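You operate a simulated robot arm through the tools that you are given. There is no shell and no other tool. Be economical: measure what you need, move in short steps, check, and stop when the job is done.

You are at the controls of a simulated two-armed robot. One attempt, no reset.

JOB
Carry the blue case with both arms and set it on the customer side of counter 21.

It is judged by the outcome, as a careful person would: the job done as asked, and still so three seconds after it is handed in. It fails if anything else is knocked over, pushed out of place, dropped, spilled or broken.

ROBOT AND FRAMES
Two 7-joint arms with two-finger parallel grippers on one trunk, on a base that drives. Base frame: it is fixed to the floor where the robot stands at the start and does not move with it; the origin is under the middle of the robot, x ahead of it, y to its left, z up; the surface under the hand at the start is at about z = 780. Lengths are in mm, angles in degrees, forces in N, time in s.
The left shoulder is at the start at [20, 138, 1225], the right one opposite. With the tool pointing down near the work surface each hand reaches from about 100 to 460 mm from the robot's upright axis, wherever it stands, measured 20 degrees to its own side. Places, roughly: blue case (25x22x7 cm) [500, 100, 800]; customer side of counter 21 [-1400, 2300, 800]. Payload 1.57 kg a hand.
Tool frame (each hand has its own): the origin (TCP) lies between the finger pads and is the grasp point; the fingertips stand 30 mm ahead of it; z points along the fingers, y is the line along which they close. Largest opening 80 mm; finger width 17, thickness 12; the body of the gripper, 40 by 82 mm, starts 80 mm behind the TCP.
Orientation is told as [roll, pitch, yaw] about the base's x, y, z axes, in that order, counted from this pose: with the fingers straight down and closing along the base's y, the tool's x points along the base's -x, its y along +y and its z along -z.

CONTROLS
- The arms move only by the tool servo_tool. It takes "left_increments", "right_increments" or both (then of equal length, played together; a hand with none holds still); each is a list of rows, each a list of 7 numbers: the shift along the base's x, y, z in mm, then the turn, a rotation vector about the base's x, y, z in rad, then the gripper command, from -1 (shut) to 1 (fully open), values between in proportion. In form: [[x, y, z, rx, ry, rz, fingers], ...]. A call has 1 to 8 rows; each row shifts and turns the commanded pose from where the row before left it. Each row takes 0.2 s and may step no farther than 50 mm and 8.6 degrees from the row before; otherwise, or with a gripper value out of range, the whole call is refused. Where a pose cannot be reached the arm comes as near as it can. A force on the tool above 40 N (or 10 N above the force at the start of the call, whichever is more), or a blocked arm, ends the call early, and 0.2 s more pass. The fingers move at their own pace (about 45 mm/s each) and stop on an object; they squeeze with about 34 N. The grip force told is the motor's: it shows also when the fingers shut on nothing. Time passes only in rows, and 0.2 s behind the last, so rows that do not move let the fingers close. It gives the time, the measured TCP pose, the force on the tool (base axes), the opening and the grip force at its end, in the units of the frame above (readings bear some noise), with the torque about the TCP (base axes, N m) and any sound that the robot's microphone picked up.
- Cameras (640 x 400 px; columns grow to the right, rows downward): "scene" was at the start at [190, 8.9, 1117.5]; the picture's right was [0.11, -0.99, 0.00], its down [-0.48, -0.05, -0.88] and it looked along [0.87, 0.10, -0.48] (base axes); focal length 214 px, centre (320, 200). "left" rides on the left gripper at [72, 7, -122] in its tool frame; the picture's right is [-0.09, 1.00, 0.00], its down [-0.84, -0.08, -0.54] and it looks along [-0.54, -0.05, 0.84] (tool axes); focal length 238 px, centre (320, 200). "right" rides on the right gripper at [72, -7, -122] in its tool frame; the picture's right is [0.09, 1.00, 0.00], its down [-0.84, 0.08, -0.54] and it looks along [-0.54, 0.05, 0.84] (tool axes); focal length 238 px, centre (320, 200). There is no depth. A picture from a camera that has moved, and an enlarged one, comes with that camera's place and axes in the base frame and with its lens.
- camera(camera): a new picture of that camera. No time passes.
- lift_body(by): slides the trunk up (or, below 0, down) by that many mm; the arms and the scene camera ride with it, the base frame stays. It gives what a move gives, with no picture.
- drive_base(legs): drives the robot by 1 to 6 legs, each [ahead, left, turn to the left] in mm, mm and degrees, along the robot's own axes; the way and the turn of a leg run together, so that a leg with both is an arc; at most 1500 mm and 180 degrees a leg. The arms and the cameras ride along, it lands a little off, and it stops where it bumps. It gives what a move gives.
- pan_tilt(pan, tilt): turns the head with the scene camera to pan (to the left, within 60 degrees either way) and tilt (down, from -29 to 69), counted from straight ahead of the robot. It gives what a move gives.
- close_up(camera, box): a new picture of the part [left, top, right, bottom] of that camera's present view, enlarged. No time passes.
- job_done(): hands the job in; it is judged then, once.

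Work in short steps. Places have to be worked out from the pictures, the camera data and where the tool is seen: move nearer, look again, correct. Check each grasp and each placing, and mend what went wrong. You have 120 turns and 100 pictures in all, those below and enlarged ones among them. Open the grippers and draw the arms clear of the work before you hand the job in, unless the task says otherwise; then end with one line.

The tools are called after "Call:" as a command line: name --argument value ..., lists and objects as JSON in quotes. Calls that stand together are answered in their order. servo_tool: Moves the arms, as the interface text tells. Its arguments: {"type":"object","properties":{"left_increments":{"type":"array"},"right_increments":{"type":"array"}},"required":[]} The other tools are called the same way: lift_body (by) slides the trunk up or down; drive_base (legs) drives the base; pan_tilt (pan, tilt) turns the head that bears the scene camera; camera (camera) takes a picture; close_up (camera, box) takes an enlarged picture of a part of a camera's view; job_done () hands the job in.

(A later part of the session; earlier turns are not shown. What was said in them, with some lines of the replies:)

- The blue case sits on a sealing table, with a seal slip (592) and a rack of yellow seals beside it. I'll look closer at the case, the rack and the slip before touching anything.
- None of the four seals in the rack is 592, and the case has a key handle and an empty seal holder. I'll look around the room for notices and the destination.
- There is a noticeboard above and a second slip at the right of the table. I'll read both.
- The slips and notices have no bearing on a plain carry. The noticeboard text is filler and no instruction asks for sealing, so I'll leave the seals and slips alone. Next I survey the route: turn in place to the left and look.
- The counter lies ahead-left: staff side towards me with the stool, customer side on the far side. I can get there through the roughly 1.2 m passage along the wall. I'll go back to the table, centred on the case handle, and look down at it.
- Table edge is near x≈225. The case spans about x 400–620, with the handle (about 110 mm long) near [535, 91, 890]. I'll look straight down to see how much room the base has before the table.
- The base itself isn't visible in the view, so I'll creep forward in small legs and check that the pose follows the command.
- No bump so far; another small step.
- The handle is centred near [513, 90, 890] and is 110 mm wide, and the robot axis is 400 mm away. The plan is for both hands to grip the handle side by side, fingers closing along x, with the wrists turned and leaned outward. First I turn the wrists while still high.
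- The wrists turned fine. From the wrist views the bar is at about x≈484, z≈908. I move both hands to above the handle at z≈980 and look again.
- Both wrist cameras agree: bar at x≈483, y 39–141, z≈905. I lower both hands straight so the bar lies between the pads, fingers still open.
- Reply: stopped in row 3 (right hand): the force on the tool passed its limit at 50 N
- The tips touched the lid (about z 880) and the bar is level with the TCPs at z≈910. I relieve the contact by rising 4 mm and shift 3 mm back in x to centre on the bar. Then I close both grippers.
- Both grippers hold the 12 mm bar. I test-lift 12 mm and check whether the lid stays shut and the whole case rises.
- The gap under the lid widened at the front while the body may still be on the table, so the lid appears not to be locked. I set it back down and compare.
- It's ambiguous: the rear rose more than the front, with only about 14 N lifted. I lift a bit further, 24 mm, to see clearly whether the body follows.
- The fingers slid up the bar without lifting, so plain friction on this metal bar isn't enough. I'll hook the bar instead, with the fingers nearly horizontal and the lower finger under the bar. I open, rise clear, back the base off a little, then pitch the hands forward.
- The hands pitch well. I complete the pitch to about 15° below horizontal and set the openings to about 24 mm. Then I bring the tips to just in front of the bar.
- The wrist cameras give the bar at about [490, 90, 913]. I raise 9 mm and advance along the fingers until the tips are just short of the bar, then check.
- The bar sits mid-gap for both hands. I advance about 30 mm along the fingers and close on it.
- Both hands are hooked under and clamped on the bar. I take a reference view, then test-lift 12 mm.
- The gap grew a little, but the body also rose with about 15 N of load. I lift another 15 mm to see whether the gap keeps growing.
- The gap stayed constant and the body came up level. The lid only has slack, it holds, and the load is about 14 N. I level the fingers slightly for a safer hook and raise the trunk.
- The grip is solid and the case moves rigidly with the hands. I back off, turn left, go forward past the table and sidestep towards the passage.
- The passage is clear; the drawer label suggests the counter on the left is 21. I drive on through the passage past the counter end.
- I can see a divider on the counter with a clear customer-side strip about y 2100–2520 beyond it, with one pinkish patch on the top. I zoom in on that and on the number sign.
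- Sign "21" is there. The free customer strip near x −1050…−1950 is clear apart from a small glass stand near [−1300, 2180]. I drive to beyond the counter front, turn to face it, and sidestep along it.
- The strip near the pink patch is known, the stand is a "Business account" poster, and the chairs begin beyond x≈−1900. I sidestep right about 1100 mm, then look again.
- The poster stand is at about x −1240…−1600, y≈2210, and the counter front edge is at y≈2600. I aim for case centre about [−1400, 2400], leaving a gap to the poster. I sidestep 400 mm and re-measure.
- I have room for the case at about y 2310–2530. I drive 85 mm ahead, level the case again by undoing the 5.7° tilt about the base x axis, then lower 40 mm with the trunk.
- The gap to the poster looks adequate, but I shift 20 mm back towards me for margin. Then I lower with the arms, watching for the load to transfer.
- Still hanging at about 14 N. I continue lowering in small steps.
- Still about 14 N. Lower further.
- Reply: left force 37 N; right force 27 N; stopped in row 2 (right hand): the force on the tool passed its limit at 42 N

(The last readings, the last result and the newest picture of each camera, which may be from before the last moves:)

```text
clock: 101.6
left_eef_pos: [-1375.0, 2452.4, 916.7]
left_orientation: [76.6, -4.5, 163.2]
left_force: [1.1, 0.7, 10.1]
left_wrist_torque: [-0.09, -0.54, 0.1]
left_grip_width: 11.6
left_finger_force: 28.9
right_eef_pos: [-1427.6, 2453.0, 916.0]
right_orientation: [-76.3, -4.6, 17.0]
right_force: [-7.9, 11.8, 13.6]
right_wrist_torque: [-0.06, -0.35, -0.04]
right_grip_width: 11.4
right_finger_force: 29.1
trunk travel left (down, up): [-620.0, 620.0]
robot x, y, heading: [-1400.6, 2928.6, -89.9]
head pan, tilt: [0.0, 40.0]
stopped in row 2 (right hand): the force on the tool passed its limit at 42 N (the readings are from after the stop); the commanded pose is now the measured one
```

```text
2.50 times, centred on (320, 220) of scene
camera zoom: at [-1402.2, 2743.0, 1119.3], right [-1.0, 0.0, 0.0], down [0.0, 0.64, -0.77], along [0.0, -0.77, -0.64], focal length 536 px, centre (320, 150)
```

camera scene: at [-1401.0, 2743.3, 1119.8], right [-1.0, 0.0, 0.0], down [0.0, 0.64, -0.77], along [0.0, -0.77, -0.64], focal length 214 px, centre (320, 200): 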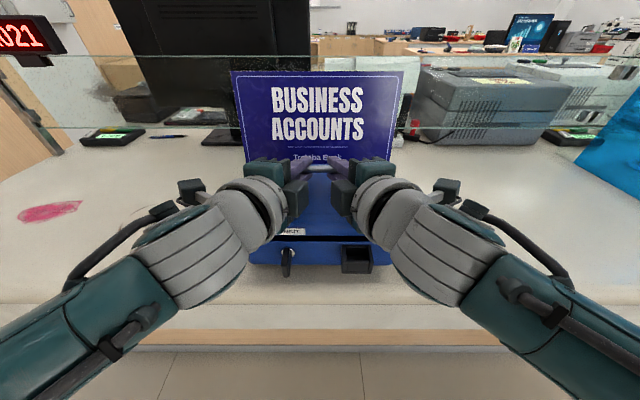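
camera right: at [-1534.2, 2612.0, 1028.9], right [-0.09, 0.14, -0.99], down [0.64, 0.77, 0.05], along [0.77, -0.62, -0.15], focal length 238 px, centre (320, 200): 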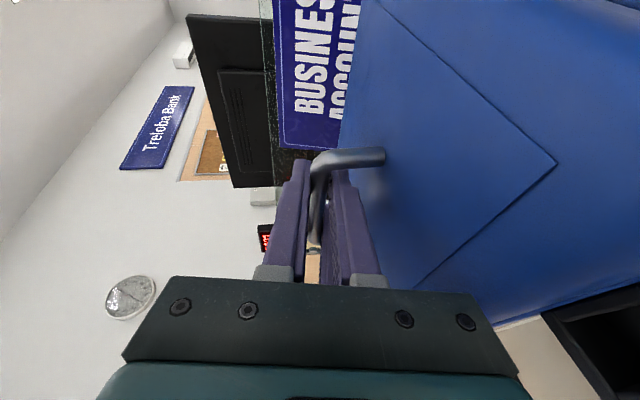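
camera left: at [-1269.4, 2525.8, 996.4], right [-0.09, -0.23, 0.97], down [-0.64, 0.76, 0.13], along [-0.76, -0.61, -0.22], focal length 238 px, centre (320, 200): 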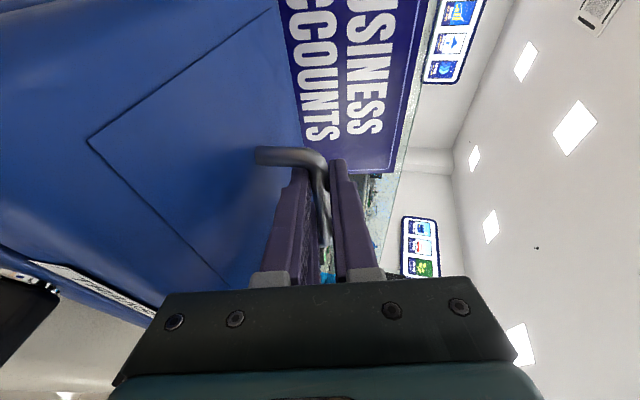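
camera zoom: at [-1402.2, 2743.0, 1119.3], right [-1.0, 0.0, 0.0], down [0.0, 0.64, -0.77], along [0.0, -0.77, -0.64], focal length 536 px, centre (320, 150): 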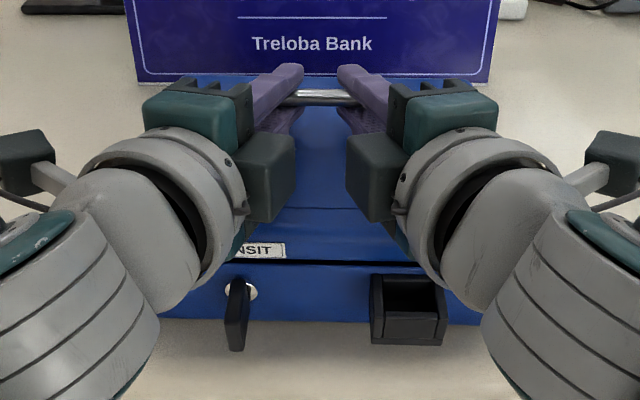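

The case rests on the counter: load transferred and lid gap closed. I open to 24 mm and withdraw along the fingers.

Call:
servo_tool --left_increments '[[0, 0, 1, 0, 0, 0, -0.4], [0, 0, 0, 0, 0, 0, -0.4], [0, 0, 0, 0, 0, 0, -0.4]]' --right_increments '[[0, 0, 1, 0, 0, 0, -0.4], [0, 0, 0, 0, 0, 0, -0.4], [0, 0, 0, 0, 0, 0, -0.4]]'

Call:
camera --camera "left"

Call:
camera --camera "right"

```text
clock: 102.4
left_eef_pos: [-1372.3, 2452.5, 916.4]
left_orientation: [76.4, -4.5, 163.2]
left_force: [0.3, -0.6, 0.2]
left_wrist_torque: [0.01, 0.04, -0.02]
left_grip_width: 24.0
left_finger_force: 0.2
right_eef_pos: [-1426.7, 2452.8, 915.5]
right_orientation: [-76.1, -4.7, 17.1]
right_force: [0.3, -0.6, 0.1]
right_wrist_torque: [-0.01, -0.03, -0.01]
right_grip_width: 24.1
right_finger_force: 0.1
trunk travel left (down, up): [-620.0, 620.0]
robot x, y, heading: [-1400.5, 2926.7, -89.8]
head pan, tilt: [0.0, 40.0]
```

```text
39 pictures are left
camera left: at [-1270.2, 2543.0, 944.2], right [-0.08, -0.22, 0.97], down [-0.64, 0.76, 0.12], along [-0.77, -0.61, -0.2], focal length 238 px, centre (320, 200)
```

left: 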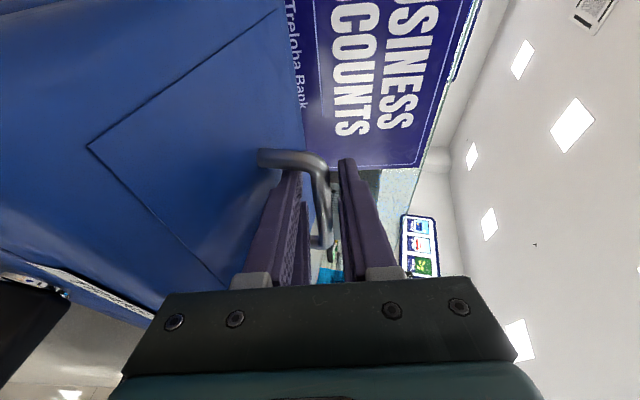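

```text
38 pictures are left
camera right: at [-1533.6, 2541.4, 945.3], right [-0.08, 0.22, -0.97], down [0.63, 0.76, 0.12], along [0.77, -0.6, -0.21], focal length 238 px, centre (320, 200)
```

right: 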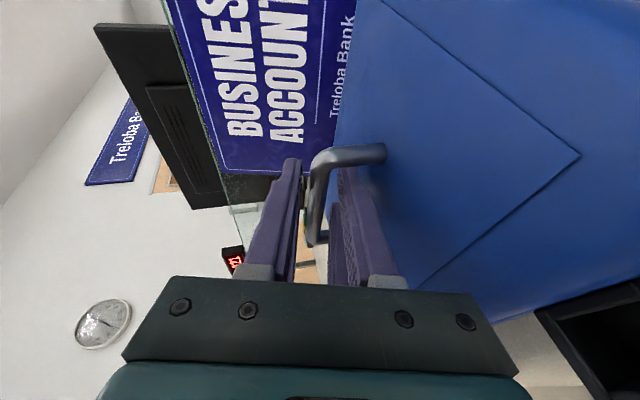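

Zero forces and the bar is free between the fingers. I withdraw straight back along the finger direction.

Call:
servo_tool --left_increments '[[5, 18, 4, 0, 0, 0, -0.4], [6, 20, 5, 0, 0, 0, -0.4], [6, 20, 5, 0, 0, 0, -0.4], [6, 20, 8, 0, 0, 0, -0.4], [6, 20, 25, 0, 0, 0, -0.4], [0, 10, 40, 0, 0, 0, -0.4]]' --right_increments '[[-5, 18, 4, 0, 0, 0, -0.4], [-6, 20, 5, 0, 0, 0, -0.4], [-6, 20, 5, 0, 0, 0, -0.4], [-6, 20, 8, 0, 0, 0, -0.4], [-6, 20, 25, 0, 0, 0, -0.4], [0, 10, 40, 0, 0, 0, -0.4]]'

Call:
camera --camera "scene"

```text
clock: 103.8
left_eef_pos: [-1342.6, 2560.5, 1002.5]
left_orientation: [76.3, -4.5, 163.2]
left_force: [-0.2, -0.8, 0.3]
left_wrist_torque: [0.03, 0.05, 0.03]
left_grip_width: 23.8
left_finger_force: 0.1
right_eef_pos: [-1454.8, 2559.9, 1003.1]
right_orientation: [-76.2, -4.5, 17.2]
right_force: [-0.2, -0.3, 0.0]
right_wrist_torque: [0.01, -0.01, 0.01]
right_grip_width: 24.4
right_finger_force: 0.1
trunk travel left (down, up): [-620.0, 620.0]
robot x, y, heading: [-1401.7, 2927.3, -89.9]
head pan, tilt: [0.0, 40.0]
```

```text
37 pictures are left
camera scene: at [-1401.1, 2742.4, 1120.0], right [-1.0, 0.0, 0.0], down [0.0, 0.64, -0.77], along [0.0, -0.77, -0.64], focal length 214 px, centre (320, 200)
```

scene: 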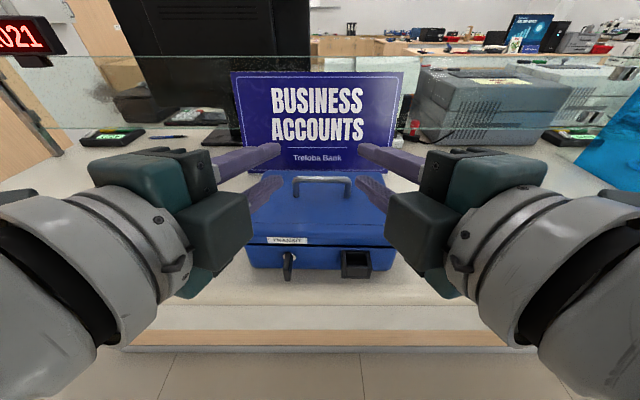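

The case stands on the customer side, well inside the edge. I back away, open the grippers and check once more.

Call:
drive_base --legs '[[-200, 0, 0]]'

Call:
servo_tool --left_increments '[[10, 0, 10, 0, 0, 0, 1], [10, 0, 0, 0, 0, 0, 1], [10, 0, 0, 0, 0, 0, 1], [10, 0, 0, 0, 0, 0, 1]]' --right_increments '[[-10, 0, 10, 0, 0, 0, 1], [-10, 0, 0, 0, 0, 0, 1], [-10, 0, 0, 0, 0, 0, 1], [-10, 0, 0, 0, 0, 0, 1]]'

Call:
camera --camera "scene"

Call:
camera --camera "left"

```text
clock: 105.3
left_eef_pos: [-1343.3, 2756.4, 1003.9]
left_orientation: [76.5, -4.5, 163.3]
left_force: [0.3, 0.7, 0.5]
left_wrist_torque: [-0.02, 0.03, 0.04]
left_grip_width: 23.8
left_finger_force: 0.1
right_eef_pos: [-1456.2, 2758.1, 1002.1]
right_orientation: [-76.2, -4.7, 17.0]
right_force: [0.0, -1.0, -0.1]
right_wrist_torque: [0.0, 0.0, -0.03]
right_grip_width: 24.0
right_finger_force: 0.1
trunk travel left (down, up): [-620.0, 620.0]
robot x, y, heading: [-1402.1, 3123.9, -89.9]
head pan, tilt: [0.0, 40.0]
```

```text
clock: 106.3
left_eef_pos: [-1302.5, 2757.1, 1014.5]
left_orientation: [76.4, -4.5, 163.2]
left_force: [-0.8, 0.2, 0.4]
left_wrist_torque: [-0.01, -0.02, 0.0]
left_grip_width: 80.0
left_finger_force: 0.0
right_eef_pos: [-1496.8, 2757.1, 1012.7]
right_orientation: [-76.3, -4.5, 17.2]
right_force: [0.7, -0.4, 0.5]
right_wrist_torque: [-0.01, -0.03, -0.01]
right_grip_width: 80.2
right_finger_force: 0.1
trunk travel left (down, up): [-620.0, 620.0]
robot x, y, heading: [-1403.4, 3125.1, -89.8]
head pan, tilt: [0.0, 40.0]
```

```text
36 pictures are left
camera scene: at [-1401.7, 2939.7, 1120.0], right [-1.0, 0.0, 0.0], down [0.0, 0.64, -0.77], along [0.0, -0.77, -0.64], focal length 214 px, centre (320, 200)
```

scene: 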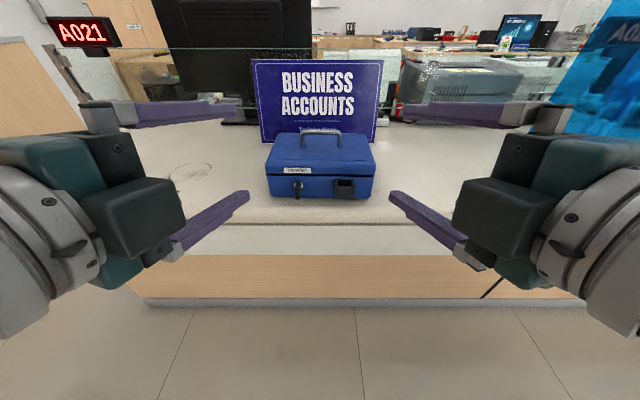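

```text
35 pictures are left
camera left: at [-1200.8, 2847.5, 1041.3], right [-0.08, -0.22, 0.97], down [-0.64, 0.76, 0.12], along [-0.77, -0.61, -0.2], focal length 238 px, centre (320, 200)
```

left: 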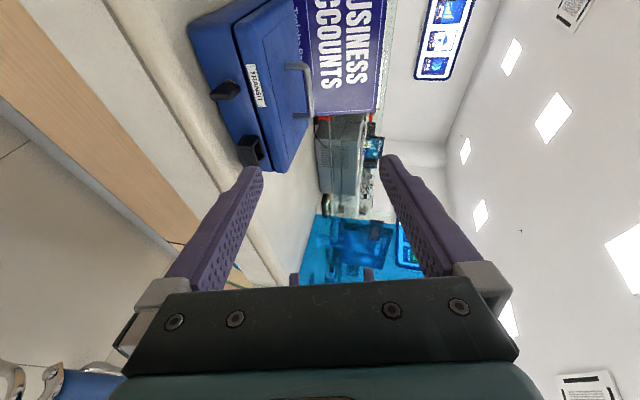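

The case stands flat and closed on the customer side of counter 21. The poster is undisturbed, and both grippers are open and clear. I hand the job in.

Call:
job_done

```text
The job is handed in.
```

The blue case is standing flat and closed on the customer side of counter 21, carried there by its handle with both arms; I saw nothing else knocked or moved, and I did not seal it, since the job didn't ask for that and seal 592 wasn't in the rack.
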